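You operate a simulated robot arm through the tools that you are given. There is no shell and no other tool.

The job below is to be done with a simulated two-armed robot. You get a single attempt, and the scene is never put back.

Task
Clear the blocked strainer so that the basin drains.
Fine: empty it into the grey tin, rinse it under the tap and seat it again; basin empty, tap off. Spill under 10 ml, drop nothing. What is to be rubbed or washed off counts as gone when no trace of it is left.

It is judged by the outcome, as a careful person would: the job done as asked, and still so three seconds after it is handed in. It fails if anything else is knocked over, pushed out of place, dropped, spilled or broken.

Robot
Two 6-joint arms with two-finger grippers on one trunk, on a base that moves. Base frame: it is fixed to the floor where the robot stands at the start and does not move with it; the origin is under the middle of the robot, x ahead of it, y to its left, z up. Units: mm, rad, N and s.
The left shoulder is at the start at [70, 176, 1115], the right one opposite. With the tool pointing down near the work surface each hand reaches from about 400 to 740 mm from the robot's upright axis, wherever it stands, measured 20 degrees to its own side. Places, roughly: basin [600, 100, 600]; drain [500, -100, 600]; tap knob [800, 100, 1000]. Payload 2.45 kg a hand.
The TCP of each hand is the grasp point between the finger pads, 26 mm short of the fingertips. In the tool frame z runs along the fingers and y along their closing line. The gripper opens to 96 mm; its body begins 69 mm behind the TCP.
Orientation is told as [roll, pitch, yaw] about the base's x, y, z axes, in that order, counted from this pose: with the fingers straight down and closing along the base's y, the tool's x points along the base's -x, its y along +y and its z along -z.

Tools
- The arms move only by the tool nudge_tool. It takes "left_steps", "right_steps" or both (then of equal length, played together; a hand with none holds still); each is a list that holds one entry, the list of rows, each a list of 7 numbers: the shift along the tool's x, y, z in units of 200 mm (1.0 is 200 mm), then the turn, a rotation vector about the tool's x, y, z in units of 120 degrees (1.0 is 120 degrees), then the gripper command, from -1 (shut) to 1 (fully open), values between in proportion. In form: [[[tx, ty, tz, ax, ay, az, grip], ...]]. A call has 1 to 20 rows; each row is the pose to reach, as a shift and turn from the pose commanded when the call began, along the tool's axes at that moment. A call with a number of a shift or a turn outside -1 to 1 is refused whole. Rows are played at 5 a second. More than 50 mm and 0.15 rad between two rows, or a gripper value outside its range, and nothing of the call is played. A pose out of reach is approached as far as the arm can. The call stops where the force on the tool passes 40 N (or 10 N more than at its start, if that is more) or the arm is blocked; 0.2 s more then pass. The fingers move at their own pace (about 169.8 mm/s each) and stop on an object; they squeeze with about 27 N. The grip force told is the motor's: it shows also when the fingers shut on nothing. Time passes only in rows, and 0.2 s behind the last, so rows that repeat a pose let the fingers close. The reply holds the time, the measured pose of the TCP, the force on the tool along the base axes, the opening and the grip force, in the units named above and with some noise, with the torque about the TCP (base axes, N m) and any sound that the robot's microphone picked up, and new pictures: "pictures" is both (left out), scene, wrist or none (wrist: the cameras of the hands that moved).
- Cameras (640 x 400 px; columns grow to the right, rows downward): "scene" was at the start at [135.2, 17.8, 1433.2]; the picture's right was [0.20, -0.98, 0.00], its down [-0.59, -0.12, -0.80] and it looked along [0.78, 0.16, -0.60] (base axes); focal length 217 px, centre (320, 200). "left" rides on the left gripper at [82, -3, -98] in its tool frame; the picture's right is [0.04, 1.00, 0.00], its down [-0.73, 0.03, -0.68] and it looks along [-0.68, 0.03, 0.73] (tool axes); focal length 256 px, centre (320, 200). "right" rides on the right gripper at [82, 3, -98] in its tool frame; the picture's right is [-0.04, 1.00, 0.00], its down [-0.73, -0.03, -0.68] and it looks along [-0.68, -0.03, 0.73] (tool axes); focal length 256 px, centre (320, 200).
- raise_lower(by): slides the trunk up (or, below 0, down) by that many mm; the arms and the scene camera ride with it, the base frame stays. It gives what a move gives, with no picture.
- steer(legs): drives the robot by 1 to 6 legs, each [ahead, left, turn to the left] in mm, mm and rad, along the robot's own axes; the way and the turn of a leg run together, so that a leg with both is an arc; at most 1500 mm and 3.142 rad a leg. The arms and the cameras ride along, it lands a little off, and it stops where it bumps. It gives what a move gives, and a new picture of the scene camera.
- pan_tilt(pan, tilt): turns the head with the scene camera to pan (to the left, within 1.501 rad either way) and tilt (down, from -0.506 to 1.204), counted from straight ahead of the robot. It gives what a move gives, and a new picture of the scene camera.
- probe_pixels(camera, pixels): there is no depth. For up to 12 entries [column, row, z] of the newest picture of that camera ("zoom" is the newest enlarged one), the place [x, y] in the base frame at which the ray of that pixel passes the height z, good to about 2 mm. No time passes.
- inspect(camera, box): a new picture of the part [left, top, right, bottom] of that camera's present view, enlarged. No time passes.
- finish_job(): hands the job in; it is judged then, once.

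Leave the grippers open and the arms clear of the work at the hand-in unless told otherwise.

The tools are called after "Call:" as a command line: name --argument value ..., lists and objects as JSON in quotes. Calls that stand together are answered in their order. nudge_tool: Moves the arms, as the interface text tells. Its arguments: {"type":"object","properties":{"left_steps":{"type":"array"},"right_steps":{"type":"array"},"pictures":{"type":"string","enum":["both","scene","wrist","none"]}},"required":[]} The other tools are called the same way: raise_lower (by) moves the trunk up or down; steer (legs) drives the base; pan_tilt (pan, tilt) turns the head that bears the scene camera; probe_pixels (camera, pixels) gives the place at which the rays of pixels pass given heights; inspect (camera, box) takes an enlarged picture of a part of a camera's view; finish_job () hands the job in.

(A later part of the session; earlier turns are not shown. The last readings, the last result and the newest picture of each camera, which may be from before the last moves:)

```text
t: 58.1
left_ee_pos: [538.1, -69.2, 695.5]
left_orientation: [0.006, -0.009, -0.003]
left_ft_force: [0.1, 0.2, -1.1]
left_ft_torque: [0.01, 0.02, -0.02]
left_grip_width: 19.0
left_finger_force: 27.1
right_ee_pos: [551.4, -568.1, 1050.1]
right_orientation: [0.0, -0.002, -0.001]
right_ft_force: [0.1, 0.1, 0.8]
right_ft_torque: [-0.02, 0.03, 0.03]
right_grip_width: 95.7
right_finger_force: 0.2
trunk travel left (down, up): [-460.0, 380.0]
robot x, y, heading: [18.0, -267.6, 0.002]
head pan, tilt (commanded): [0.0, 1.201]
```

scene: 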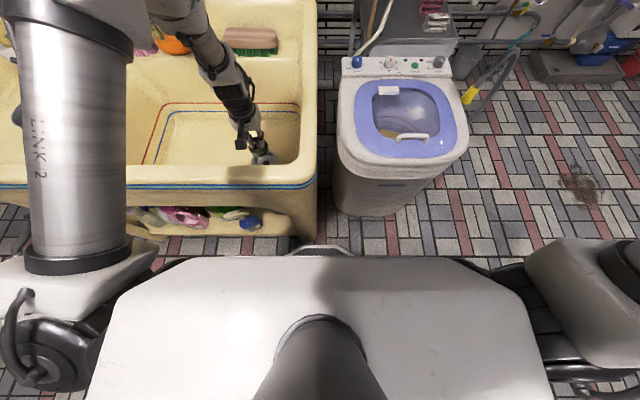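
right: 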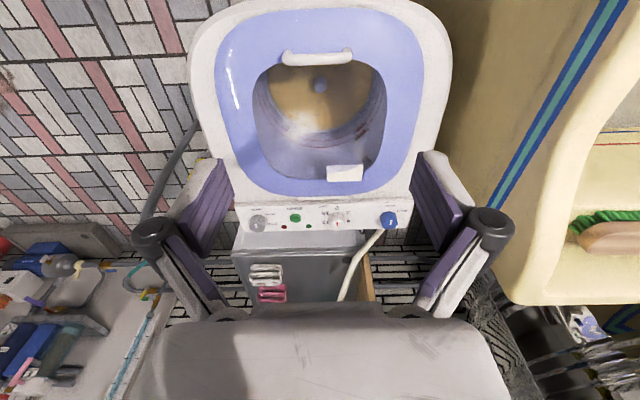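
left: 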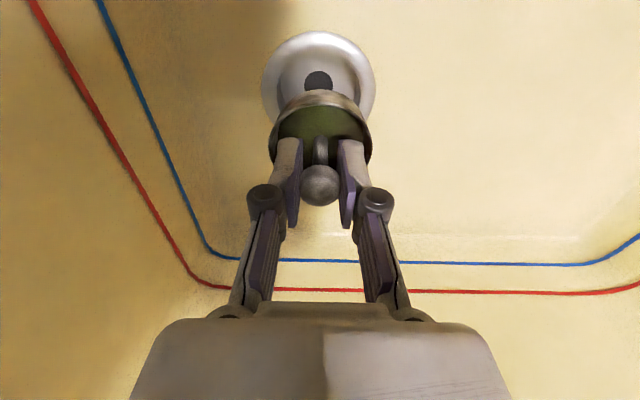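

Now at (538, -69), right over the seat. The ball has slid about 13 mm deeper into the fingers (now at row 185 rather than 170), so the cup will seat at about z≈608. I'll check the cup's tilt before lowering.

Call:
inspect --camera "left" --box '[240, 20, 400, 220]'

Call:
inspect --camera "scene" --box '[225, 120, 295, 175]'

```text
2.00 times, centred on (320, 120) of left
```

zoom: 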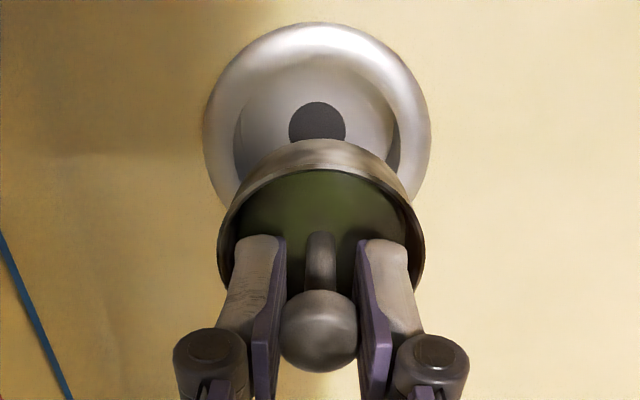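

```text
7.27 times, centred on (260, 148) of scene
```

zoom: 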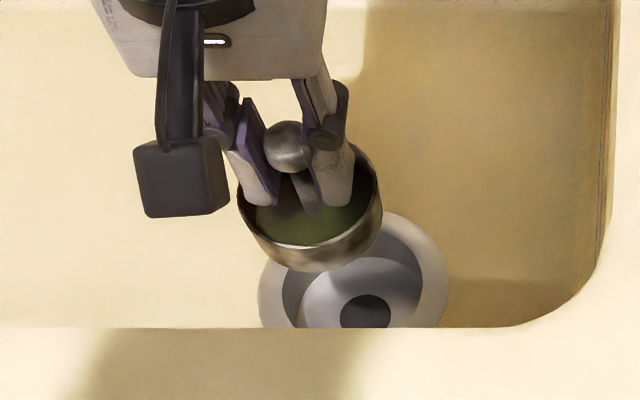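

The cup looks upright over the seat. I'll lower 60 mm with the trunk, then the last part in small arm steps while watching the force.

Call:
raise_lower --by -60

Call:
nudge_tool --left_steps '[[[0, 0, 0.02, 0, 0, 0, -1], [0, 0, 0.04, 0, 0, 0, -1], [0, 0, 0.06, 0, 0, 0, -1], [0, 0, 0.06, 0, 0, 0, -1]]]' --pictures "wrist"

```text
t: 59.1
left_ee_pos: [538.0, -69.6, 636.3]
left_orientation: [0.003, -0.012, 0.0]
left_ft_force: [-0.1, 0.1, -1.6]
left_ft_torque: [0.02, 0.02, -0.01]
left_grip_width: 19.1
left_finger_force: 27.4
right_ee_pos: [550.4, -568.2, 992.2]
right_orientation: [0.0, 0.0, 0.001]
right_ft_force: [-1.0, 0.0, -0.2]
right_ft_torque: [-0.01, 0.0, 0.04]
right_grip_width: 95.7
right_finger_force: 0.2
trunk travel left (down, up): [-400.0, 440.0]
robot x, y, heading: [19.5, -267.8, 0.004]
head pan, tilt (commanded): [0.0, 1.201]
```

```text
t: 60.1
left_ee_pos: [538.7, -69.5, 623.5]
left_orientation: [0.005, -0.011, -0.001]
left_ft_force: [-0.1, 0.0, -0.2]
left_ft_torque: [0.02, -0.02, 0.03]
left_grip_width: 19.0
left_finger_force: 26.9
right_ee_pos: [551.4, -568.9, 990.8]
right_orientation: [0.0, 0.0, 0.0]
right_ft_force: [0.2, 0.0, 0.1]
right_ft_torque: [-0.01, 0.01, -0.01]
right_grip_width: 95.9
right_finger_force: 0.0
trunk travel left (down, up): [-400.0, 440.0]
robot x, y, heading: [17.7, -268.8, -0.002]
head pan, tilt (commanded): [0.0, 1.201]
```

left: 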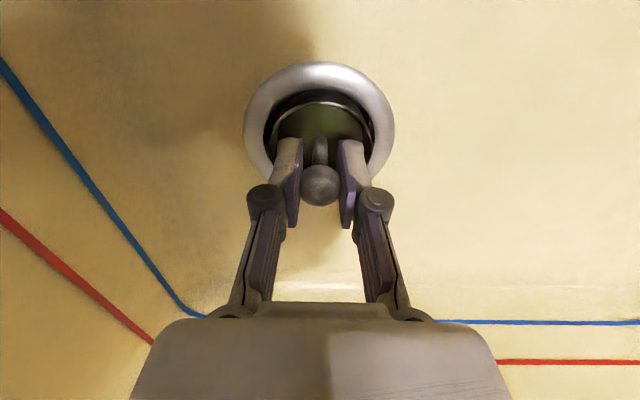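

The cup is entering the recess, concentric with the ring. I'll go on down in 3 mm steps to the expected seat.

Call:
nudge_tool --left_steps '[[[0, 0, 0.015, 0, 0, 0, -1], [0, 0, 0.03, 0, 0, 0, -1], [0, 0, 0.045, 0, 0, 0, -1], [0, 0, 0.06, 0, 0, 0, -1], [0, 0, 0.075, 0, 0, 0, -1], [0, 0, 0.075, 0, 0, 0, -1]]]' --pictures "wrist"

```text
t: 61.5
left_ee_pos: [538.4, -67.0, 609.2]
left_orientation: [0.004, -0.015, -0.002]
left_ft_force: [-1.6, 1.8, 20.2]
left_ft_torque: [0.01, -0.39, 0.04]
left_grip_width: 19.0
left_finger_force: 27.0
right_ee_pos: [549.2, -568.6, 991.7]
right_orientation: [-0.001, -0.003, 0.001]
right_ft_force: [-0.2, -0.2, 0.4]
right_ft_torque: [0.0, 0.0, 0.02]
right_grip_width: 96.2
right_finger_force: 0.1
trunk travel left (down, up): [-400.0, 440.0]
robot x, y, heading: [18.7, -267.1, 0.001]
head pan, tilt (commanded): [0.0, 1.201]
```

left: 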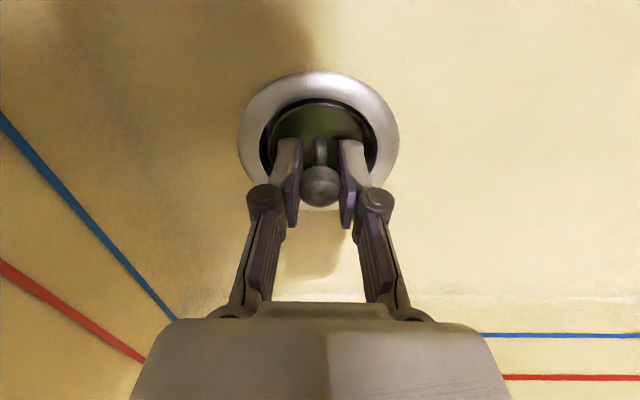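

20 N of contact at z≈609, so the cup sits in the recess. I'll relax the push a little, open the fingers, and look.

Call:
nudge_tool --left_steps '[[[0, 0, -0.005, 0, 0, 0, -1], [0, 0, -0.005, 0, 0, 0, -0.4], [0, 0, -0.005, 0, 0, 0, 0.0], [0, 0, -0.005, 0, 0, 0, 0.1], [0, 0, -0.005, 0, 0, 0, 0.1]]]' --pictures "wrist"

```text
t: 62.8
left_ee_pos: [537.0, -68.2, 609.9]
left_orientation: [0.004, -0.011, 0.0]
left_ft_force: [-0.3, -0.4, 0.0]
left_ft_torque: [0.03, -0.01, 0.0]
left_grip_width: 52.9
left_finger_force: 0.0
right_ee_pos: [551.8, -569.5, 991.9]
right_orientation: [0.0, 0.0, -0.001]
right_ft_force: [-0.2, -0.3, 0.8]
right_ft_torque: [0.0, 0.0, 0.03]
right_grip_width: 96.1
right_finger_force: 0.0
trunk travel left (down, up): [-400.0, 440.0]
robot x, y, heading: [19.9, -267.4, -0.005]
head pan, tilt (commanded): [0.0, 1.201]
```

left: 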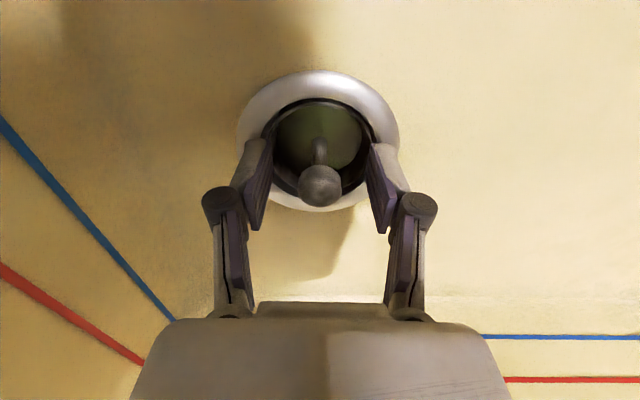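

Released: the cup stays in its seat with the fingers clear of the ball. I'll raise the trunk 200 mm so the hand leaves straight upwards.

Call:
raise_lower --by 200

Call:
nudge_tool --left_steps '[[[0, 0, 0, 0, 0, 0, 0.1]]]' --pictures "both"

```text
t: 64.9
left_ee_pos: [536.7, -68.3, 809.2]
left_orientation: [0.006, -0.011, -0.002]
left_ft_force: [1.1, -0.6, 0.4]
left_ft_torque: [-0.05, 0.03, -0.03]
left_grip_width: 52.7
left_finger_force: 0.1
right_ee_pos: [550.7, -568.3, 1190.7]
right_orientation: [0.001, 0.002, 0.001]
right_ft_force: [-0.7, -0.9, 0.3]
right_ft_torque: [-0.01, -0.03, 0.01]
right_grip_width: 95.8
right_finger_force: 0.0
trunk travel left (down, up): [-600.0, 240.0]
robot x, y, heading: [20.2, -264.1, -0.002]
head pan, tilt (commanded): [0.0, 1.201]
```

```text
t: 65.3
left_ee_pos: [538.5, -68.0, 810.4]
left_orientation: [0.005, -0.012, -0.003]
left_ft_force: [1.0, 0.1, 0.0]
left_ft_torque: [0.02, 0.02, 0.0]
left_grip_width: 52.8
left_finger_force: 0.0
right_ee_pos: [550.7, -568.1, 1190.9]
right_orientation: [-0.001, 0.0, 0.0]
right_ft_force: [0.8, 0.0, -0.8]
right_ft_torque: [-0.01, 0.0, 0.02]
right_grip_width: 95.9
right_finger_force: 0.0
trunk travel left (down, up): [-600.0, 240.0]
robot x, y, heading: [12.4, -264.8, -0.002]
head pan, tilt (commanded): [0.0, 1.201]
```

scene: 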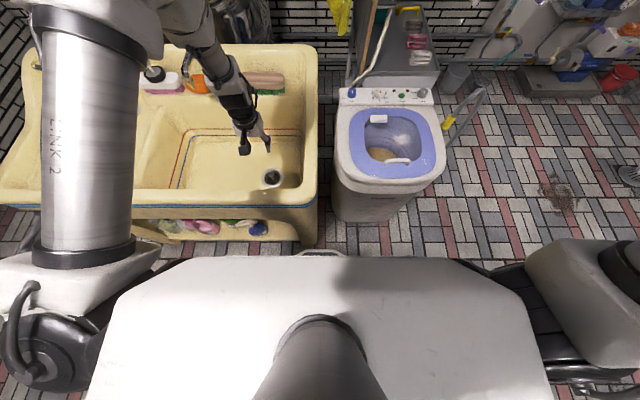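
left: 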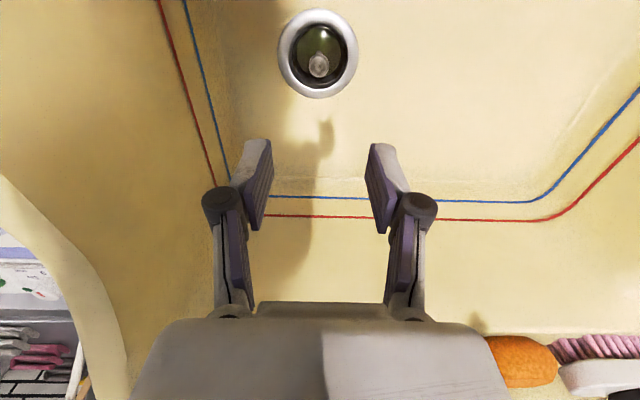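

The strainer sits in its seat, at (318, 55) in the left view. Now, with the hand empty and high, I'll learn what this arm can do. First I'll raise the hand 60 mm, then try 80 mm to the left.

Call:
nudge_tool --left_steps '[[[0, 0, -0.15, 0, 0, 0, 0.1], [0, 0, -0.3, 0, 0, 0, 0.1], [0, 0.1, -0.3, 0, 0, 0, 0.1], [0, 0.2, -0.3, 0, 0, 0, 0.1], [0, 0.3, -0.3, 0, 0, 0, 0.1], [0, 0.4, -0.3, 0, 0, 0, 0.1], [0, 0.4, -0.3, 0, 0, 0, 0.1]]]' --pictures "scene"

```text
t: 66.9
left_ee_pos: [521.8, -60.4, 863.1]
left_orientation: [0.007, -0.009, -0.001]
left_ft_force: [-0.8, 0.7, -0.3]
left_ft_torque: [0.01, 0.04, 0.01]
left_grip_width: 52.7
left_finger_force: 0.0
left hand out of reach, approached as far as the arm can: row 3, 4, 5, 6, 7
right_ee_pos: [552.1, -568.4, 1190.5]
right_orientation: [0.0, -0.001, -0.001]
right_ft_force: [0.0, -0.2, -0.5]
right_ft_torque: [0.01, -0.01, 0.0]
right_grip_width: 96.2
right_finger_force: 0.1
trunk travel left (down, up): [-600.0, 240.0]
robot x, y, heading: [18.4, -270.0, 0.001]
head pan, tilt (commanded): [0.0, 1.201]
```

scene: 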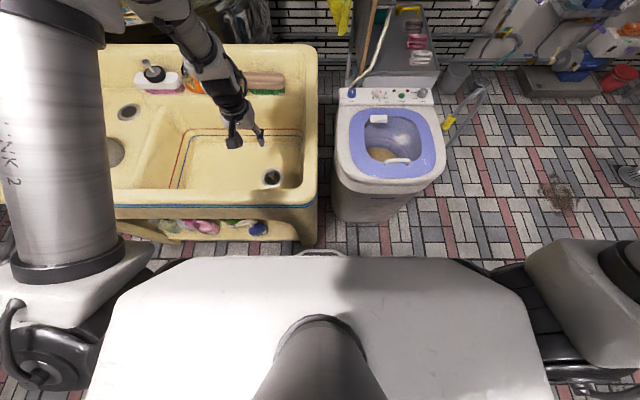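

Outward is blocked in this posture. I'll test the inward direction the same way.

Call:
nudge_tool --left_steps '[[[0, -0.1, 0, 0, 0, 0, 0.1], [0, -0.2, 0, 0, 0, 0, 0.1], [0, -0.3, 0, 0, 0, 0, 0.1], [0, -0.4, 0, 0, 0, 0, 0.1], [0, -0.4, 0, 0, 0, 0, 0.1]]]' --pictures "none"

```text
t: 68.1
left_ee_pos: [526.4, -131.0, 866.8]
left_orientation: [-0.038, -0.003, 0.043]
left_ft_force: [0.6, -0.2, 1.1]
left_ft_torque: [-0.02, -0.02, -0.02]
left_grip_width: 52.5
left_finger_force: 0.1
left hand out of reach, approached as far as the arm can: row 4
right_ee_pos: [550.6, -568.8, 1191.5]
right_orientation: [0.0, 0.002, 0.0]
right_ft_force: [0.2, 0.1, 0.2]
right_ft_torque: [-0.04, -0.01, 0.01]
right_grip_width: 96.2
right_finger_force: 0.0
trunk travel left (down, up): [-600.0, 240.0]
robot x, y, heading: [20.4, -268.4, -0.001]
head pan, tilt (commanded): [0.0, 1.201]
```

Inward was mostly free down to y≈-131. I'll now go up to z≈1050 and then outward, to compare with the earlier free region.

Call:
nudge_tool --left_steps '[[[-0.05, 0.1, -0.2, -0.009, 0, -0.01, 0.1], [-0.1, 0.2, -0.4, -0.018, 0, -0.02, 0.1], [-0.15, 0.25, -0.6, -0.018, 0, -0.02, 0.1], [-0.2, 0.3, -0.8, -0.018, 0, -0.02, 0.1], [-0.2, 0.3, -0.95, -0.018, 0, -0.02, 0.1], [-0.2, 0.5, -0.95, -0.018, 0, -0.02, 0.1], [-0.2, 0.7, -0.95, -0.018, 0, -0.02, 0.1], [-0.2, 0.9, -0.95, -0.018, 0, -0.02, 0.1], [-0.2, 0.9, -0.95, -0.018, 0, -0.02, 0.1]]]' --pictures "scene"

```text
t: 70.1
left_ee_pos: [499.1, -77.3, 1027.8]
left_orientation: [0.02, -0.024, -0.011]
left_ft_force: [0.5, 0.2, 0.2]
left_ft_torque: [0.0, 0.0, 0.01]
left_grip_width: 53.0
left_finger_force: 0.0
left hand out of reach, approached as far as the arm can: row 2, 3, 4, 5, 6, 7, 8, 9
right_ee_pos: [550.7, -567.7, 1191.0]
right_orientation: [-0.001, 0.002, 0.0]
right_ft_force: [0.2, 0.7, 0.0]
right_ft_torque: [0.0, 0.05, -0.01]
right_grip_width: 96.2
right_finger_force: 0.0
trunk travel left (down, up): [-600.0, 240.0]
robot x, y, heading: [19.4, -270.8, 0.002]
head pan, tilt (commanded): [0.0, 1.201]
```

scene: 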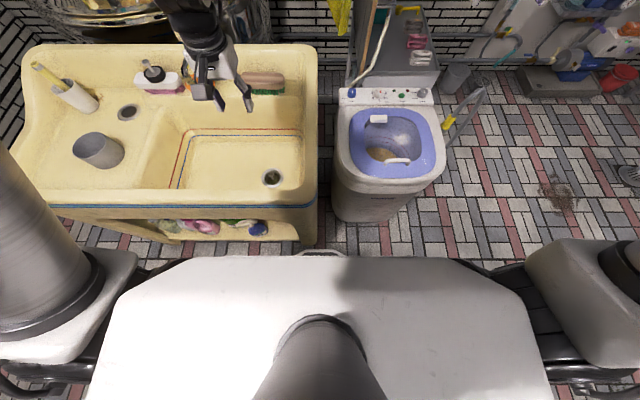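

Still blocked outward. I'll test the wrist itself here in free air: first yaw one way by about 0.6 rad.

Call:
nudge_tool --left_steps '[[[0, 0, 0, 0, 0, -0.06, 0.1], [0, 0, 0, 0, 0, -0.12, 0.1], [0, 0, 0, 0, 0, -0.18, 0.1], [0, 0, 0, 0, 0, -0.24, 0.1], [0, 0, 0, 0, 0, -0.3, 0.1], [0, 0, 0, 0, 0, -0.3, 0.1]]]' --pictures "none"

Call:
nudge_tool --left_steps '[[[0, 0.05, 0, 0, 0, 0, 0.1], [0, 0.15, 0, 0, 0, 0, 0.1], [0, 0.25, 0, 0, 0, 0, 0.1], [0, 0.3, 0, 0, 0, 0, 0.1], [0, 0.3, 0, 0, 0, 0, 0.1]]]' --pictures "none"

```text
t: 71.5
left_ee_pos: [431.6, -98.1, 941.9]
left_orientation: [-0.102, -0.004, 0.633]
left_ft_force: [-1.1, 0.3, 0.4]
left_ft_torque: [-0.01, -0.01, -0.01]
left_grip_width: 53.0
left_finger_force: 0.0
left hand out of reach, approached as far as the arm can: row 1, 2, 3, 4, 5, 6
right_ee_pos: [550.7, -568.9, 1191.0]
right_orientation: [0.0, 0.001, -0.001]
right_ft_force: [-0.2, -0.1, 1.1]
right_ft_torque: [0.03, -0.03, -0.01]
right_grip_width: 96.1
right_finger_force: 0.1
trunk travel left (down, up): [-600.0, 240.0]
robot x, y, heading: [15.9, -269.1, 0.004]
head pan, tilt (commanded): [0.0, 1.201]
```

```text
t: 72.7
left_ee_pos: [398.9, -51.5, 934.0]
left_orientation: [-0.054, -0.046, 0.596]
left_ft_force: [0.1, 0.1, -0.6]
left_ft_torque: [0.0, -0.01, 0.03]
left_grip_width: 53.0
left_finger_force: 0.1
right_ee_pos: [550.8, -569.1, 1191.3]
right_orientation: [0.0, 0.0, 0.0]
right_ft_force: [-0.4, -0.3, -0.4]
right_ft_torque: [-0.02, 0.0, -0.01]
right_grip_width: 96.1
right_finger_force: 0.1
trunk travel left (down, up): [-600.0, 240.0]
robot x, y, heading: [19.7, -265.4, 0.003]
head pan, tilt (commanded): [0.0, 1.201]
```

With the hand yawed it moves freely sideways. I'll go on outward, and also forward.

Call:
nudge_tool --left_steps '[[[-0.1, 0.1, -0.1, 0, 0, 0, 0.1], [-0.2, 0.25, -0.2, 0, 0, 0, 0.1], [-0.35, 0.35, -0.3, 0, 0, 0, 0.1], [-0.5, 0.45, -0.4, 0, 0, 0, 0.1], [-0.65, 0.5, -0.45, 0, 0, 0, 0.1], [-0.65, 0.5, -0.45, 0, 0, 0, 0.1]]]' --pictures "scene"

```text
t: 74.1
left_ee_pos: [385.0, -40.5, 933.1]
left_orientation: [-0.054, -0.045, 0.598]
left_ft_force: [-0.3, -0.4, -0.4]
left_ft_torque: [0.0, 0.02, 0.03]
left_grip_width: 52.9
left_finger_force: 0.1
left hand out of reach, approached as far as the arm can: row 1, 2, 3, 4, 5, 6
right_ee_pos: [550.0, -568.9, 1190.7]
right_orientation: [-0.002, 0.0, 0.0]
right_ft_force: [0.4, 0.1, -0.4]
right_ft_torque: [0.01, 0.02, -0.02]
right_grip_width: 96.4
right_finger_force: 0.0
trunk travel left (down, up): [-600.0, 240.0]
robot x, y, heading: [14.1, -261.8, 0.002]
head pan, tilt (commanded): [0.0, 1.201]
```

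scene: 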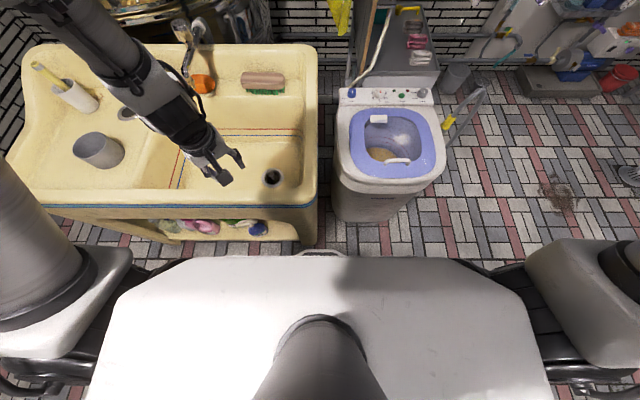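

Stuck again. I want to see how the arm is folded, so I'll turn the head to look at the left arm.

Call:
pan_tilt --pan 0.5 --tilt 0.35

```text
t: 75.3
left_ee_pos: [386.1, -42.4, 933.9]
left_orientation: [-0.054, -0.045, 0.598]
left_ft_force: [0.6, 0.4, -0.2]
left_ft_torque: [0.04, -0.01, -0.01]
left_grip_width: 52.7
left_finger_force: 0.1
right_ee_pos: [551.9, -568.7, 1190.3]
right_orientation: [-0.001, 0.0, 0.001]
right_ft_force: [-0.2, -0.6, 0.5]
right_ft_torque: [-0.03, 0.01, 0.01]
right_grip_width: 96.3
right_finger_force: 0.1
trunk travel left (down, up): [-600.0, 240.0]
robot x, y, heading: [17.9, -266.6, 0.001]
head pan, tilt (commanded): [0.499, 0.351]
```

scene: 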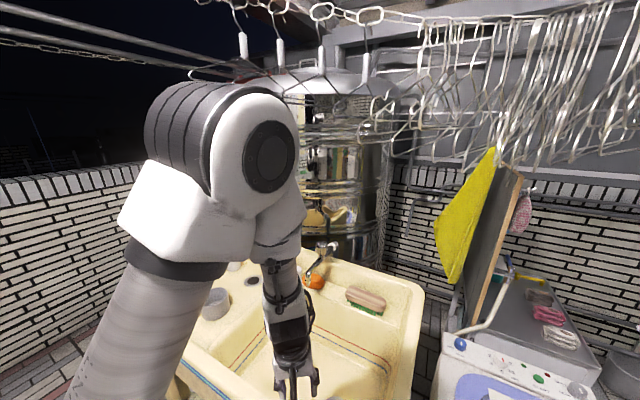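

Now I see the arm: the elbow is high, with the forearm hanging almost straight down, so forearm and hand are in line. That's the wrist's awkward (singular) posture and explains the blocking. I'll swing the fingers forward by 45° about the wrist to leave it. The hand is empty and high above the basin.

Call:
nudge_tool --left_steps '[[[-0.112, 0, -0.02, 0, -0.0625, 0, 0.1], [-0.223, 0, -0.06, 0, -0.125, 0, 0.1], [-0.335, 0, -0.1, 0, -0.1875, 0, 0.1], [-0.447, 0, -0.16, 0, -0.25, 0, 0.1], [-0.56, 0, -0.22, 0, -0.3125, 0, 0.1], [-0.67, 0, -0.28, 0, -0.375, 0, 0.1], [-0.67, 0, -0.28, 0, -0.375, 0, 0.1]]]' --pictures "scene"

```text
t: 76.9
left_ee_pos: [503.2, 53.5, 1018.4]
left_orientation: [-0.075, -0.828, 0.652]
left_ft_force: [-0.6, 1.0, 0.1]
left_ft_torque: [0.04, 0.0, -0.02]
left_grip_width: 52.6
left_finger_force: 0.0
left hand out of reach, approached as far as the arm can: row 2, 3, 4, 5, 6, 7
right_ee_pos: [551.6, -569.6, 1190.1]
right_orientation: [-0.001, 0.0, 0.0]
right_ft_force: [0.0, 0.6, 0.7]
right_ft_torque: [0.0, -0.02, -0.02]
right_grip_width: 95.9
right_finger_force: 0.0
trunk travel left (down, up): [-600.0, 240.0]
robot x, y, heading: [18.6, -265.8, -0.004]
head pan, tilt (commanded): [0.499, 0.351]
```

scene: 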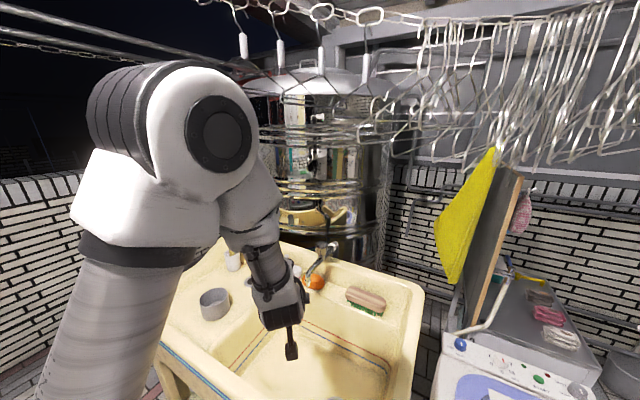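

Free of the awkward posture now. Next I'll try swinging the pointing direction round to the robot's right (fingers right and down), the lean I'd like for gripping the strainer, still high over the basin.

Call:
nudge_tool --left_steps '[[[0.023, -0.054, -0.025, 0.0488, 0, 0.0448, 0.1], [0.047, -0.108, -0.051, 0.0975, 0, 0.0895, 0.1], [0.07, -0.162, -0.076, 0.1463, 0, 0.1343, 0.1], [0.093, -0.216, -0.102, 0.195, 0, 0.179, 0.1], [0.117, -0.27, -0.127, 0.2438, 0, 0.2238, 0.1], [0.14, -0.324, -0.152, 0.2925, 0, 0.2685, 0.1], [0.163, -0.378, -0.178, 0.3413, 0, 0.3133, 0.1], [0.187, -0.432, -0.203, 0.39, 0, 0.358, 0.1], [0.21, -0.485, -0.228, 0.4388, 0, 0.4028, 0.1], [0.233, -0.539, -0.254, 0.4875, 0, 0.4475, 0.1], [0.256, -0.593, -0.279, 0.5363, 0, 0.4923, 0.1], [0.28, -0.647, -0.305, 0.585, 0, 0.537, 0.1], [0.303, -0.701, -0.33, 0.6338, 0, 0.5818, 0.1], [0.326, -0.755, -0.355, 0.6825, 0, 0.6265, 0.1], [0.35, -0.809, -0.381, 0.7313, 0, 0.6713, 0.1], [0.373, -0.863, -0.406, 0.78, 0, 0.716, 0.1], [0.373, -0.863, -0.406, 0.78, 0, 0.716, 0.1]]]' --pictures "scene"

```text
t: 80.5
left_ee_pos: [510.0, -151.5, 1028.8]
left_orientation: [0.052, -0.871, -1.66]
left_ft_force: [0.2, 0.5, 0.4]
left_ft_torque: [0.03, 0.07, -0.04]
left_grip_width: 53.0
left_finger_force: 0.0
left hand out of reach, approached as far as the arm can: row 1, 2, 3, 4, 5, 6, 7, 8, 9, 10
right_ee_pos: [550.7, -568.9, 1192.0]
right_orientation: [0.001, 0.0, 0.001]
right_ft_force: [-0.1, -0.3, 0.1]
right_ft_torque: [-0.02, 0.0, 0.02]
right_grip_width: 96.0
right_finger_force: 0.2
trunk travel left (down, up): [-600.0, 240.0]
robot x, y, heading: [19.8, -267.0, -0.0]
head pan, tilt (commanded): [0.499, 0.351]
```

scene: 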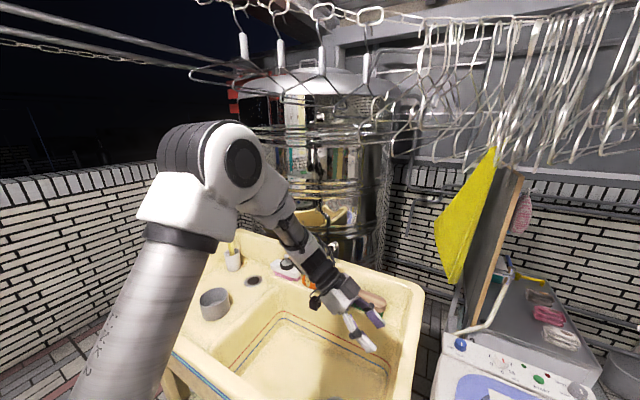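

That worked: the hand now leans about 50°, fingers pointing right and down and closing along x. I'll test the wrist roll about the finger axis in free air, first 120° one way.

Call:
nudge_tool --left_steps '[[[0, 0, 0, 0, 0, 0.07, 0.1], [0, 0, 0, 0, 0, 0.14, 0.1], [0, 0, 0, 0, 0, 0.21, 0.1], [0, 0, 0, 0, 0, 0.28, 0.1], [0, 0, 0, 0, 0, 0.35, 0.1], [0, 0, 0, 0, 0, 0.42, 0.1], [0, 0, 0, 0, 0, 0.49, 0.1], [0, 0, 0, 0, 0, 0.56, 0.1], [0, 0, 0, 0, 0, 0.63, 0.1], [0, 0, 0, 0, 0, 0.7, 0.1], [0, 0, 0, 0, 0, 0.77, 0.1], [0, 0, 0, 0, 0, 0.84, 0.1], [0, 0, 0, 0, 0, 0.91, 0.1], [0, 0, 0, 0, 0, 0.98, 0.1], [0, 0, 0, 0, 0, 0.98, 0.1]]]' --pictures "none"

```text
t: 83.7
left_ee_pos: [510.3, -151.9, 1027.0]
left_orientation: [0.797, 0.393, 2.761]
left_ft_force: [-0.4, 0.3, 0.2]
left_ft_torque: [-0.01, 0.0, -0.03]
left_grip_width: 52.9
left_finger_force: 0.1
right_ee_pos: [551.0, -569.5, 1191.3]
right_orientation: [-0.001, 0.001, -0.001]
right_ft_force: [-0.5, 0.5, 1.5]
right_ft_torque: [0.02, 0.0, 0.02]
right_grip_width: 95.9
right_finger_force: 0.0
trunk travel left (down, up): [-600.0, 240.0]
robot x, y, heading: [15.4, -266.6, 0.003]
head pan, tilt (commanded): [0.499, 0.351]
```

Free for 118° with no flag. I'll go on another 70° the same way.

Call:
nudge_tool --left_steps '[[[0, 0, 0, 0, 0, 0.07, 0.1], [0, 0, 0, 0, 0, 0.14, 0.1], [0, 0, 0, 0, 0, 0.21, 0.1], [0, 0, 0, 0, 0, 0.28, 0.1], [0, 0, 0, 0, 0, 0.35, 0.1], [0, 0, 0, 0, 0, 0.42, 0.1], [0, 0, 0, 0, 0, 0.49, 0.1], [0, 0, 0, 0, 0, 0.56, 0.1], [0, 0, 0, 0, 0, 0.6, 0.1], [0, 0, 0, 0, 0, 0.6, 0.1]]]' --pictures "scene"

```text
t: 85.9
left_ee_pos: [509.9, -151.9, 1027.3]
left_orientation: [-0.242, 0.844, 1.227]
left_ft_force: [-0.6, 0.0, 0.2]
left_ft_torque: [0.02, 0.0, 0.03]
left_grip_width: 52.8
left_finger_force: 0.0
right_ee_pos: [550.2, -568.1, 1190.8]
right_orientation: [0.002, 0.0, 0.0]
right_ft_force: [0.8, -1.0, -0.1]
right_ft_torque: [0.02, 0.0, -0.03]
right_grip_width: 96.1
right_finger_force: 0.0
trunk travel left (down, up): [-600.0, 240.0]
robot x, y, heading: [18.2, -268.9, -0.0]
head pan, tilt (commanded): [0.499, 0.351]
```

scene: 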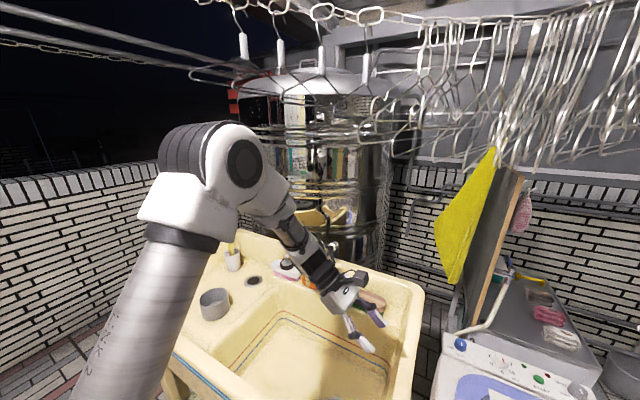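

The wrist rolls freely through 190°; the camera is now on top of the leaning hand. That's the grip I want: take the ball like this, later roll about 180° to tip the cup. I'll square the roll, then drive 83 mm left so the strainer is under the same arm posture.

Call:
nudge_tool --left_steps '[[[0, 0, 0, 0, 0, -0.04, 0.1], [0, 0, 0, 0, 0, -0.08, 0.1], [0, 0, 0, 0, 0, -0.08, 0.1]]]' --pictures "none"

Call:
steer --legs '[[5, 83, 0]]'

Call:
raise_lower --by -200

Call:
pan_tilt --pan 0.2 --tilt 0.9

```text
t: 86.7
left_ee_pos: [510.3, -151.5, 1028.7]
left_orientation: [-0.049, 0.869, 1.484]
left_ft_force: [-0.7, -0.2, 0.7]
left_ft_torque: [-0.02, 0.04, -0.01]
left_grip_width: 52.9
left_finger_force: 0.2
right_ee_pos: [551.1, -568.6, 1190.5]
right_orientation: [0.0, 0.0, -0.001]
right_ft_force: [-0.1, 0.2, 0.1]
right_ft_torque: [-0.03, -0.02, 0.02]
right_grip_width: 95.9
right_finger_force: 0.0
trunk travel left (down, up): [-600.0, 240.0]
robot x, y, heading: [14.7, -267.5, 0.001]
head pan, tilt (commanded): [0.499, 0.351]
```

```text
t: 87.8
left_ee_pos: [515.6, -70.2, 1028.6]
left_orientation: [-0.05, 0.869, 1.481]
left_ft_force: [-0.9, 0.4, 0.1]
left_ft_torque: [-0.01, -0.01, -0.04]
left_grip_width: 52.8
left_finger_force: 0.0
right_ee_pos: [556.4, -487.8, 1190.8]
right_orientation: [0.0, 0.0, 0.001]
right_ft_force: [-0.6, 0.4, 0.6]
right_ft_torque: [-0.01, 0.01, 0.03]
right_grip_width: 95.9
right_finger_force: 0.1
trunk travel left (down, up): [-600.0, 240.0]
robot x, y, heading: [18.5, -187.4, -0.001]
head pan, tilt (commanded): [0.499, 0.351]
```

scene: 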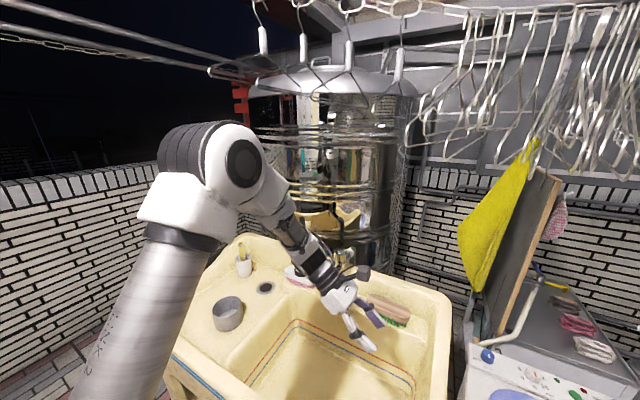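

```text
t: 89.9
left_ee_pos: [516.1, -70.0, 827.2]
left_orientation: [-0.049, 0.87, 1.482]
left_ft_force: [0.4, -0.5, -0.4]
left_ft_torque: [0.0, 0.0, 0.01]
left_grip_width: 52.5
left_finger_force: 0.0
right_ee_pos: [555.6, -486.8, 990.9]
right_orientation: [0.001, -0.001, -0.002]
right_ft_force: [-0.7, -0.5, 0.9]
right_ft_torque: [-0.01, 0.04, 0.03]
right_grip_width: 96.1
right_finger_force: 0.1
trunk travel left (down, up): [-400.0, 440.0]
robot x, y, heading: [23.7, -184.0, 0.002]
head pan, tilt (commanded): [0.499, 0.351]
```

```text
t: 90.9
left_ee_pos: [515.1, -71.4, 827.9]
left_orientation: [-0.048, 0.868, 1.482]
left_ft_force: [0.6, -0.7, 0.3]
left_ft_torque: [-0.01, -0.01, 0.03]
left_grip_width: 52.9
left_finger_force: 0.1
right_ee_pos: [555.5, -486.6, 991.1]
right_orientation: [-0.001, 0.0, 0.0]
right_ft_force: [-0.1, -0.4, 0.7]
right_ft_torque: [0.01, -0.01, 0.01]
right_grip_width: 95.9
right_finger_force: 0.1
trunk travel left (down, up): [-400.0, 440.0]
robot x, y, heading: [24.4, -187.8, -0.001]
head pan, tilt (commanded): [0.201, 0.901]
```

scene: 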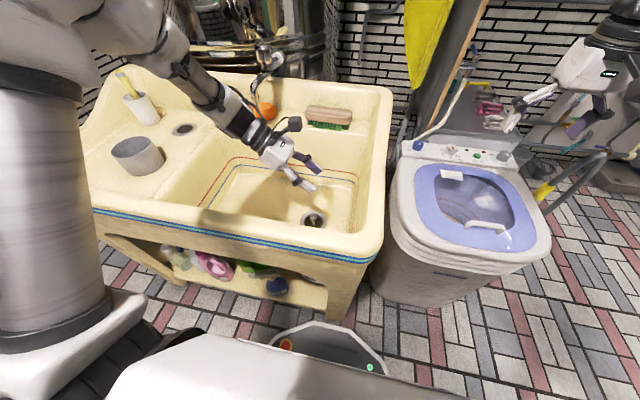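

The leaning hand is above and left of the drain, which is at (312, 219) in the scene view. I'll lower the hand about 150 mm with a 23 mm shift ahead, keeping the lean, fingers open.

Call:
nudge_tool --left_steps '[[[-0.116, -0.018, 0.096, 0, 0, 0, 0.1], [-0.233, -0.036, 0.191, 0, 0, 0, 0.1], [-0.349, -0.054, 0.287, 0, 0, 0, 0.1], [-0.466, -0.072, 0.382, 0, 0, 0, 0.1], [-0.582, -0.09, 0.478, 0, 0, 0, 0.1], [-0.582, -0.09, 0.478, 0, 0, 0, 0.1]]]' --pictures "both"

```text
t: 92.3
left_ee_pos: [538.8, -70.9, 677.7]
left_orientation: [-0.051, 0.865, 1.48]
left_ft_force: [0.5, 0.0, 0.1]
left_ft_torque: [0.01, -0.01, 0.01]
left_grip_width: 52.8
left_finger_force: 0.0
right_ee_pos: [555.5, -486.5, 991.6]
right_orientation: [0.001, 0.0, 0.0]
right_ft_force: [-0.9, -0.3, 0.3]
right_ft_torque: [0.02, 0.0, -0.01]
right_grip_width: 95.9
right_finger_force: 0.1
trunk travel left (down, up): [-400.0, 440.0]
robot x, y, heading: [23.5, -187.9, 0.002]
head pan, tilt (commanded): [0.201, 0.901]
```

scene: 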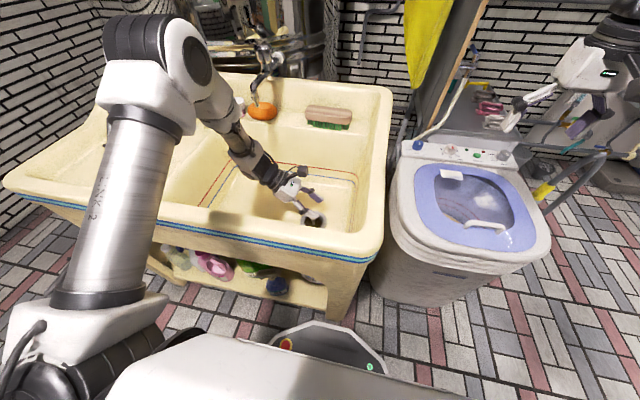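
left: 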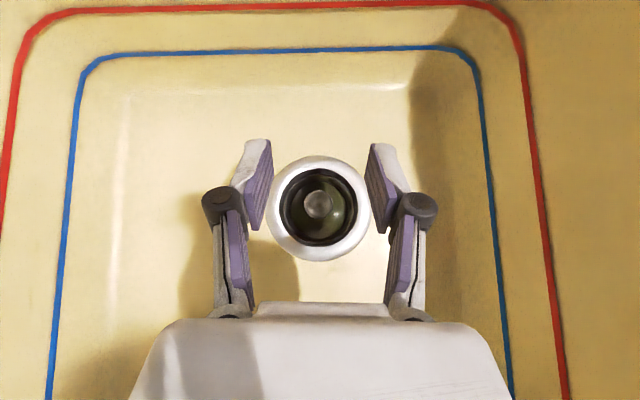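

The camera looks straight down on the strainer, with the ball at (318, 203). I'll enlarge it.

Call:
inspect --camera "left" --box '[260, 150, 380, 265]'

Call:
probe_pixels --camera "left" --pixels '[[317, 203, 610], [317, 203, 600], [319, 207, 572], [284, 207, 572], [358, 207, 572], [270, 207, 572], [372, 207, 572]]'

```text
3.48 times, centred on (320, 208) of left
```

zoom: 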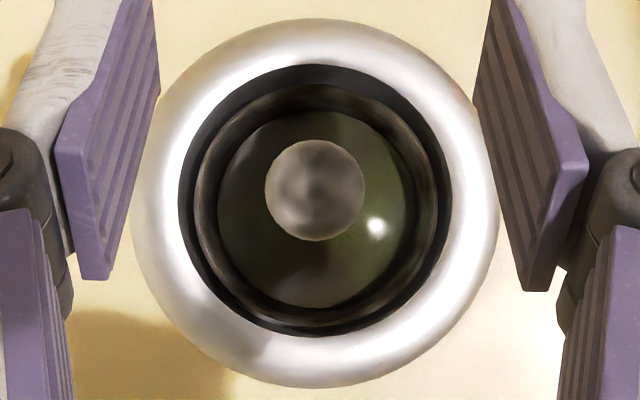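

```text
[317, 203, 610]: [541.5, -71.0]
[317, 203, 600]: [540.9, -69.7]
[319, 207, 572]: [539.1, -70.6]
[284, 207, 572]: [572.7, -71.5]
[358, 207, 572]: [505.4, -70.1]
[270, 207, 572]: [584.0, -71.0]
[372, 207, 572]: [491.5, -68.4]
```

Everything is aligned: the ball is at about (541, -70, 604). I'll lower straight onto it so it sits about 8 mm beyond the grasp point, then close.

Call:
nudge_tool --left_steps '[[[-0.095, 0.001, 0.065, 0, 0, 0, 0.1], [-0.19, 0.002, 0.13, 0, 0, 0, 0.1], [-0.285, 0.003, 0.195, 0, 0, 0, 0.1], [-0.285, 0.003, 0.195, 0, 0, 0, 0.1]]]' --pictures "wrist"

```text
t: 93.3
left_ee_pos: [540.1, -61.8, 610.8]
left_orientation: [-0.05, 0.868, 1.483]
left_ft_force: [-0.6, 1.1, 0.8]
left_ft_torque: [0.0, -0.01, -0.01]
left_grip_width: 52.6
left_finger_force: 0.1
right_ee_pos: [555.4, -486.3, 990.8]
right_orientation: [0.001, -0.001, 0.0]
right_ft_force: [0.0, -0.1, -0.6]
right_ft_torque: [-0.02, 0.01, 0.03]
right_grip_width: 96.1
right_finger_force: 0.1
trunk travel left (down, up): [-400.0, 440.0]
robot x, y, heading: [24.7, -188.1, -0.003]
head pan, tilt (commanded): [0.201, 0.901]
```

left: 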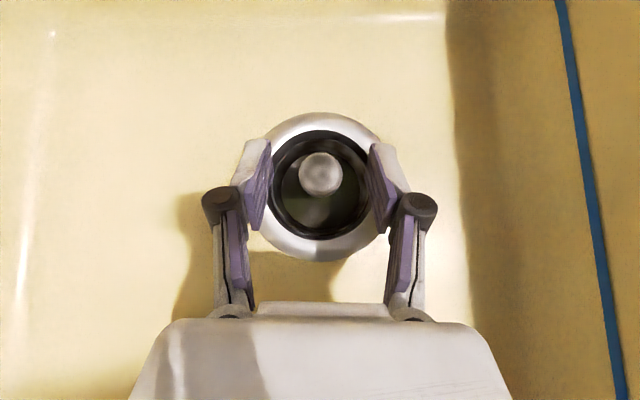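

The ball sits about 11 mm beyond the grasp point, centred. I'll close the fingers.

Call:
nudge_tool --left_steps '[[[0, 0, 0, 0, 0, 0, -0.3], [0, 0, 0, 0, 0, 0, -1], [0, 0, 0, 0, 0, 0, -1], [0, 0, 0, 0, 0, 0, -1]]]' --pictures "wrist"

```text
t: 94.3
left_ee_pos: [539.9, -62.8, 609.1]
left_orientation: [-0.05, 0.868, 1.481]
left_ft_force: [-1.1, 0.2, 1.0]
left_ft_torque: [0.01, 0.05, 0.0]
left_grip_width: 20.1
left_finger_force: 27.2
right_ee_pos: [556.0, -487.3, 990.5]
right_orientation: [0.0, -0.001, 0.001]
right_ft_force: [-0.3, -0.1, 0.6]
right_ft_torque: [-0.01, 0.01, 0.04]
right_grip_width: 96.1
right_finger_force: 0.1
trunk travel left (down, up): [-400.0, 440.0]
robot x, y, heading: [21.5, -186.3, -0.001]
head pan, tilt (commanded): [0.201, 0.901]
```

left: 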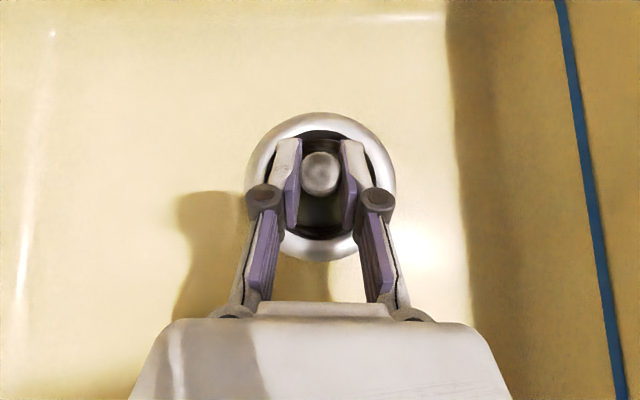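

Gripped at 20.1 mm. The seated grip pose is TCP (540, -63, 609) with orientation [-0.05, 0.868, 1.481], which I'll reuse for re-seating. I'll lift straight up with the trunk, 100 mm.

Call:
raise_lower --by 100

Call:
nudge_tool --left_steps '[[[0, 0, 0, 0, 0, 0, -1], [0, 0, 0, 0, 0, 0, -1], [0, 0, 0, 0, 0, 0, -1]]]' --pictures "both"

```text
t: 95.6
left_ee_pos: [539.1, -62.0, 709.1]
left_orientation: [-0.049, 0.869, 1.482]
left_ft_force: [-0.2, -0.3, -0.2]
left_ft_torque: [-0.01, -0.02, 0.0]
left_grip_width: 20.0
left_finger_force: 27.2
right_ee_pos: [555.1, -487.5, 1091.3]
right_orientation: [0.0, 0.001, 0.001]
right_ft_force: [1.1, 0.0, -0.1]
right_ft_torque: [-0.01, 0.02, 0.01]
right_grip_width: 96.1
right_finger_force: 0.1
trunk travel left (down, up): [-500.0, 340.0]
robot x, y, heading: [25.7, -183.9, 0.003]
head pan, tilt (commanded): [0.201, 0.901]
```

```text
t: 96.4
left_ee_pos: [539.6, -62.3, 709.3]
left_orientation: [-0.049, 0.87, 1.483]
left_ft_force: [-0.2, 0.0, 0.1]
left_ft_torque: [0.01, 0.0, 0.02]
left_grip_width: 19.9
left_finger_force: 27.2
right_ee_pos: [556.1, -486.6, 1090.5]
right_orientation: [0.0, 0.001, -0.001]
right_ft_force: [-0.4, -0.1, -0.3]
right_ft_torque: [0.04, 0.01, -0.01]
right_grip_width: 96.0
right_finger_force: 0.0
trunk travel left (down, up): [-500.0, 340.0]
robot x, y, heading: [22.5, -188.6, 0.001]
head pan, tilt (commanded): [0.201, 0.901]
```

scene: 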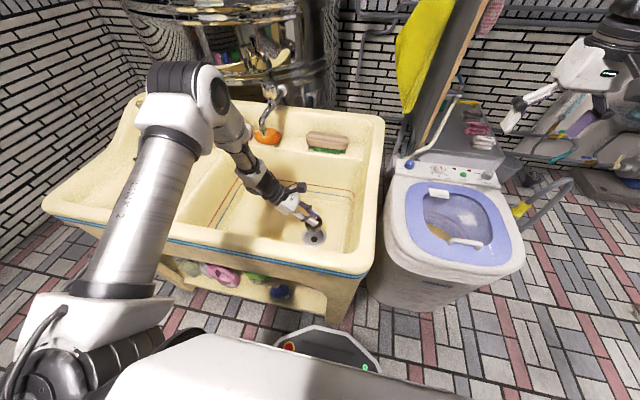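
left: 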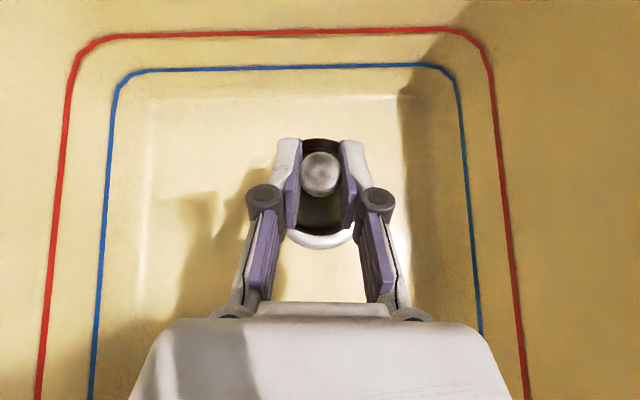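

Lifted. I'll check the cup's attitude in both views.

Call:
inspect --camera "scene" --box '[270, 175, 350, 255]'

Call:
inspect --camera "left" --box '[260, 120, 380, 260]'

```text
5.00 times, centred on (310, 215) of scene
```

zoom: 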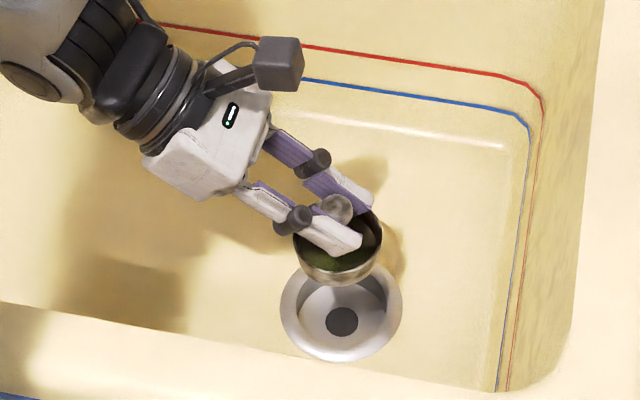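

```text
2.86 times, centred on (320, 190) of left
```

zoom: 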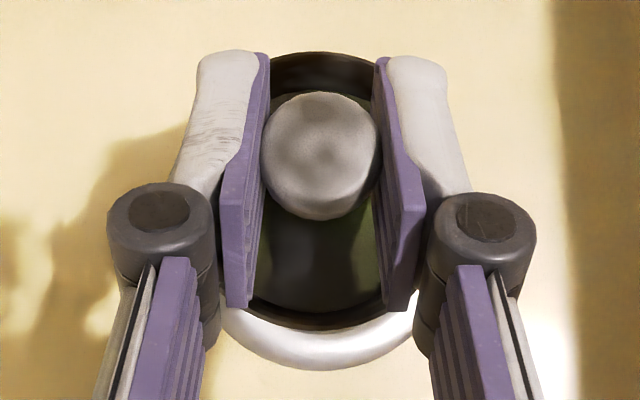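

The cup hangs level. I'll let it drip here a few seconds while I look left with the head, to check the room beside the sink and the tin.

Call:
pan_tilt --pan 0.7 --tilt 0.75

```text
t: 97.4
left_ee_pos: [539.2, -62.1, 710.5]
left_orientation: [-0.049, 0.869, 1.481]
left_ft_force: [0.6, 0.1, 0.2]
left_ft_torque: [-0.01, 0.02, 0.02]
left_grip_width: 19.9
left_finger_force: 26.4
right_ee_pos: [555.6, -487.8, 1091.3]
right_orientation: [0.0, -0.001, 0.002]
right_ft_force: [1.1, -1.0, 0.3]
right_ft_torque: [-0.01, 0.0, -0.01]
right_grip_width: 96.1
right_finger_force: 0.1
trunk travel left (down, up): [-500.0, 340.0]
robot x, y, heading: [25.8, -187.5, 0.001]
head pan, tilt (commanded): [0.7, 0.75]
```

scene: 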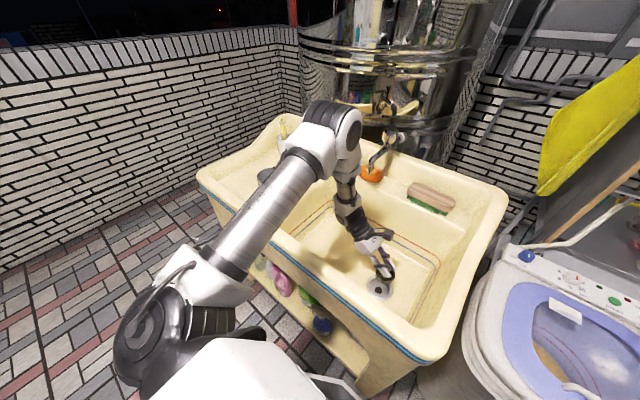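

I'll probe the wall line and the tin, and raise the trunk 230 mm (straight up) for the carry.

Call:
probe_pixels --camera "scene" --pixels '[[30, 262, 0], [110, 222, 0], [190, 182, 0], [200, 200, 770], [266, 178, 800], [510, 230, 800], [430, 345, 800]]'

Call:
raise_lower --by 230

Call:
pan_tilt --pan 0.6 --tilt 0.9

```text
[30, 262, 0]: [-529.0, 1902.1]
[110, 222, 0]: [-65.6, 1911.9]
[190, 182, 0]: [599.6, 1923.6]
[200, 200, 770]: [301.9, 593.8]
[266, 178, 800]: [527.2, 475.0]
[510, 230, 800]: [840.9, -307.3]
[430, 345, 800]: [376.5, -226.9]
```

```text
t: 99.8
left_ee_pos: [539.8, -62.5, 939.2]
left_orientation: [-0.048, 0.869, 1.483]
left_ft_force: [0.6, 0.6, -0.5]
left_ft_torque: [0.0, 0.01, -0.01]
left_grip_width: 19.8
left_finger_force: 26.2
right_ee_pos: [555.4, -487.7, 1320.6]
right_orientation: [0.001, -0.001, 0.0]
right_ft_force: [0.2, -0.2, 1.2]
right_ft_torque: [0.0, 0.01, 0.03]
right_grip_width: 95.9
right_finger_force: 0.1
trunk travel left (down, up): [-730.0, 110.0]
robot x, y, heading: [24.2, -188.7, -0.004]
head pan, tilt (commanded): [0.7, 0.75]
```

```text
t: 100.5
left_ee_pos: [539.6, -62.6, 939.3]
left_orientation: [-0.047, 0.868, 1.482]
left_ft_force: [0.0, 0.1, -0.6]
left_ft_torque: [-0.02, 0.05, -0.04]
left_grip_width: 19.9
left_finger_force: 27.4
right_ee_pos: [556.1, -486.6, 1320.7]
right_orientation: [0.001, -0.001, 0.0]
right_ft_force: [-0.4, 0.0, 0.7]
right_ft_torque: [0.02, 0.0, -0.03]
right_grip_width: 96.0
right_finger_force: 0.0
trunk travel left (down, up): [-730.0, 110.0]
robot x, y, heading: [24.5, -187.9, -0.002]
head pan, tilt (commanded): [0.6, 0.901]
```

scene: 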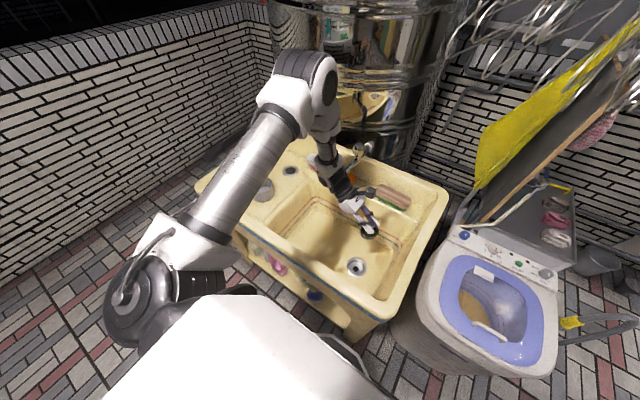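

There's plenty of space to the left (the wall is at y≈1900). I'll hold over the basin about 4 s more for dripping and look at the cup.

Call:
nudge_tool --left_steps '[[[0, 0, 0, 0, 0, 0, -1], [0, 0, 0, 0, 0, 0, -1], [0, 0, 0, 0, 0, 0, -1], [0, 0, 0, 0, 0, 0, -1], [0, 0, 0, 0, 0, 0, -1], [0, 0, 0, 0, 0, 0, -1], [0, 0, 0, 0, 0, 0, -1], [0, 0, 0, 0, 0, 0, -1], [0, 0, 0, 0, 0, 0, -1], [0, 0, 0, 0, 0, 0, -1], [0, 0, 0, 0, 0, 0, -1], [0, 0, 0, 0, 0, 0, -1], [0, 0, 0, 0, 0, 0, -1], [0, 0, 0, 0, 0, 0, -1], [0, 0, 0, 0, 0, 0, -1], [0, 0, 0, 0, 0, 0, -1], [0, 0, 0, 0, 0, 0, -1], [0, 0, 0, 0, 0, 0, -1], [0, 0, 0, 0, 0, 0, -1], [0, 0, 0, 0, 0, 0, -1]]]' --pictures "wrist"

Call:
inspect --camera "scene" --box '[330, 180, 400, 250]'

```text
t: 104.7
left_ee_pos: [539.2, -62.7, 938.9]
left_orientation: [-0.049, 0.87, 1.481]
left_ft_force: [0.1, -0.5, -0.4]
left_ft_torque: [0.0, 0.0, -0.01]
left_grip_width: 19.8
left_finger_force: 26.8
right_ee_pos: [555.0, -488.0, 1320.8]
right_orientation: [0.0, 0.001, 0.001]
right_ft_force: [0.4, 0.1, -0.1]
right_ft_torque: [-0.02, 0.0, 0.03]
right_grip_width: 95.8
right_finger_force: 0.3
trunk travel left (down, up): [-730.0, 110.0]
robot x, y, heading: [23.7, -186.6, -0.004]
head pan, tilt (commanded): [0.6, 0.901]
```

left: 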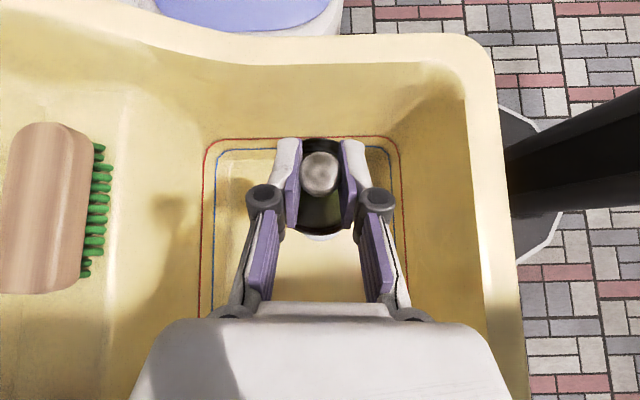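

```text
5.71 times, centred on (365, 215) of scene
```

zoom: 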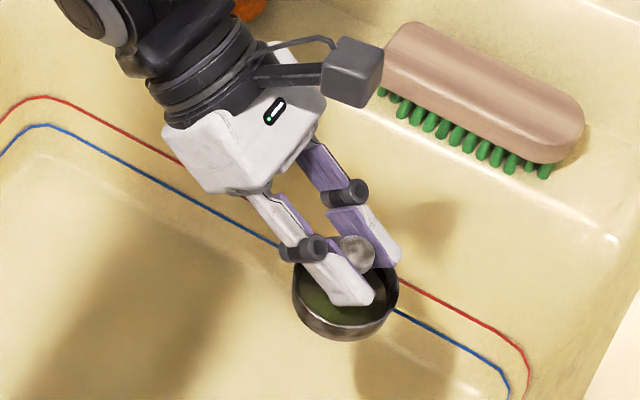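

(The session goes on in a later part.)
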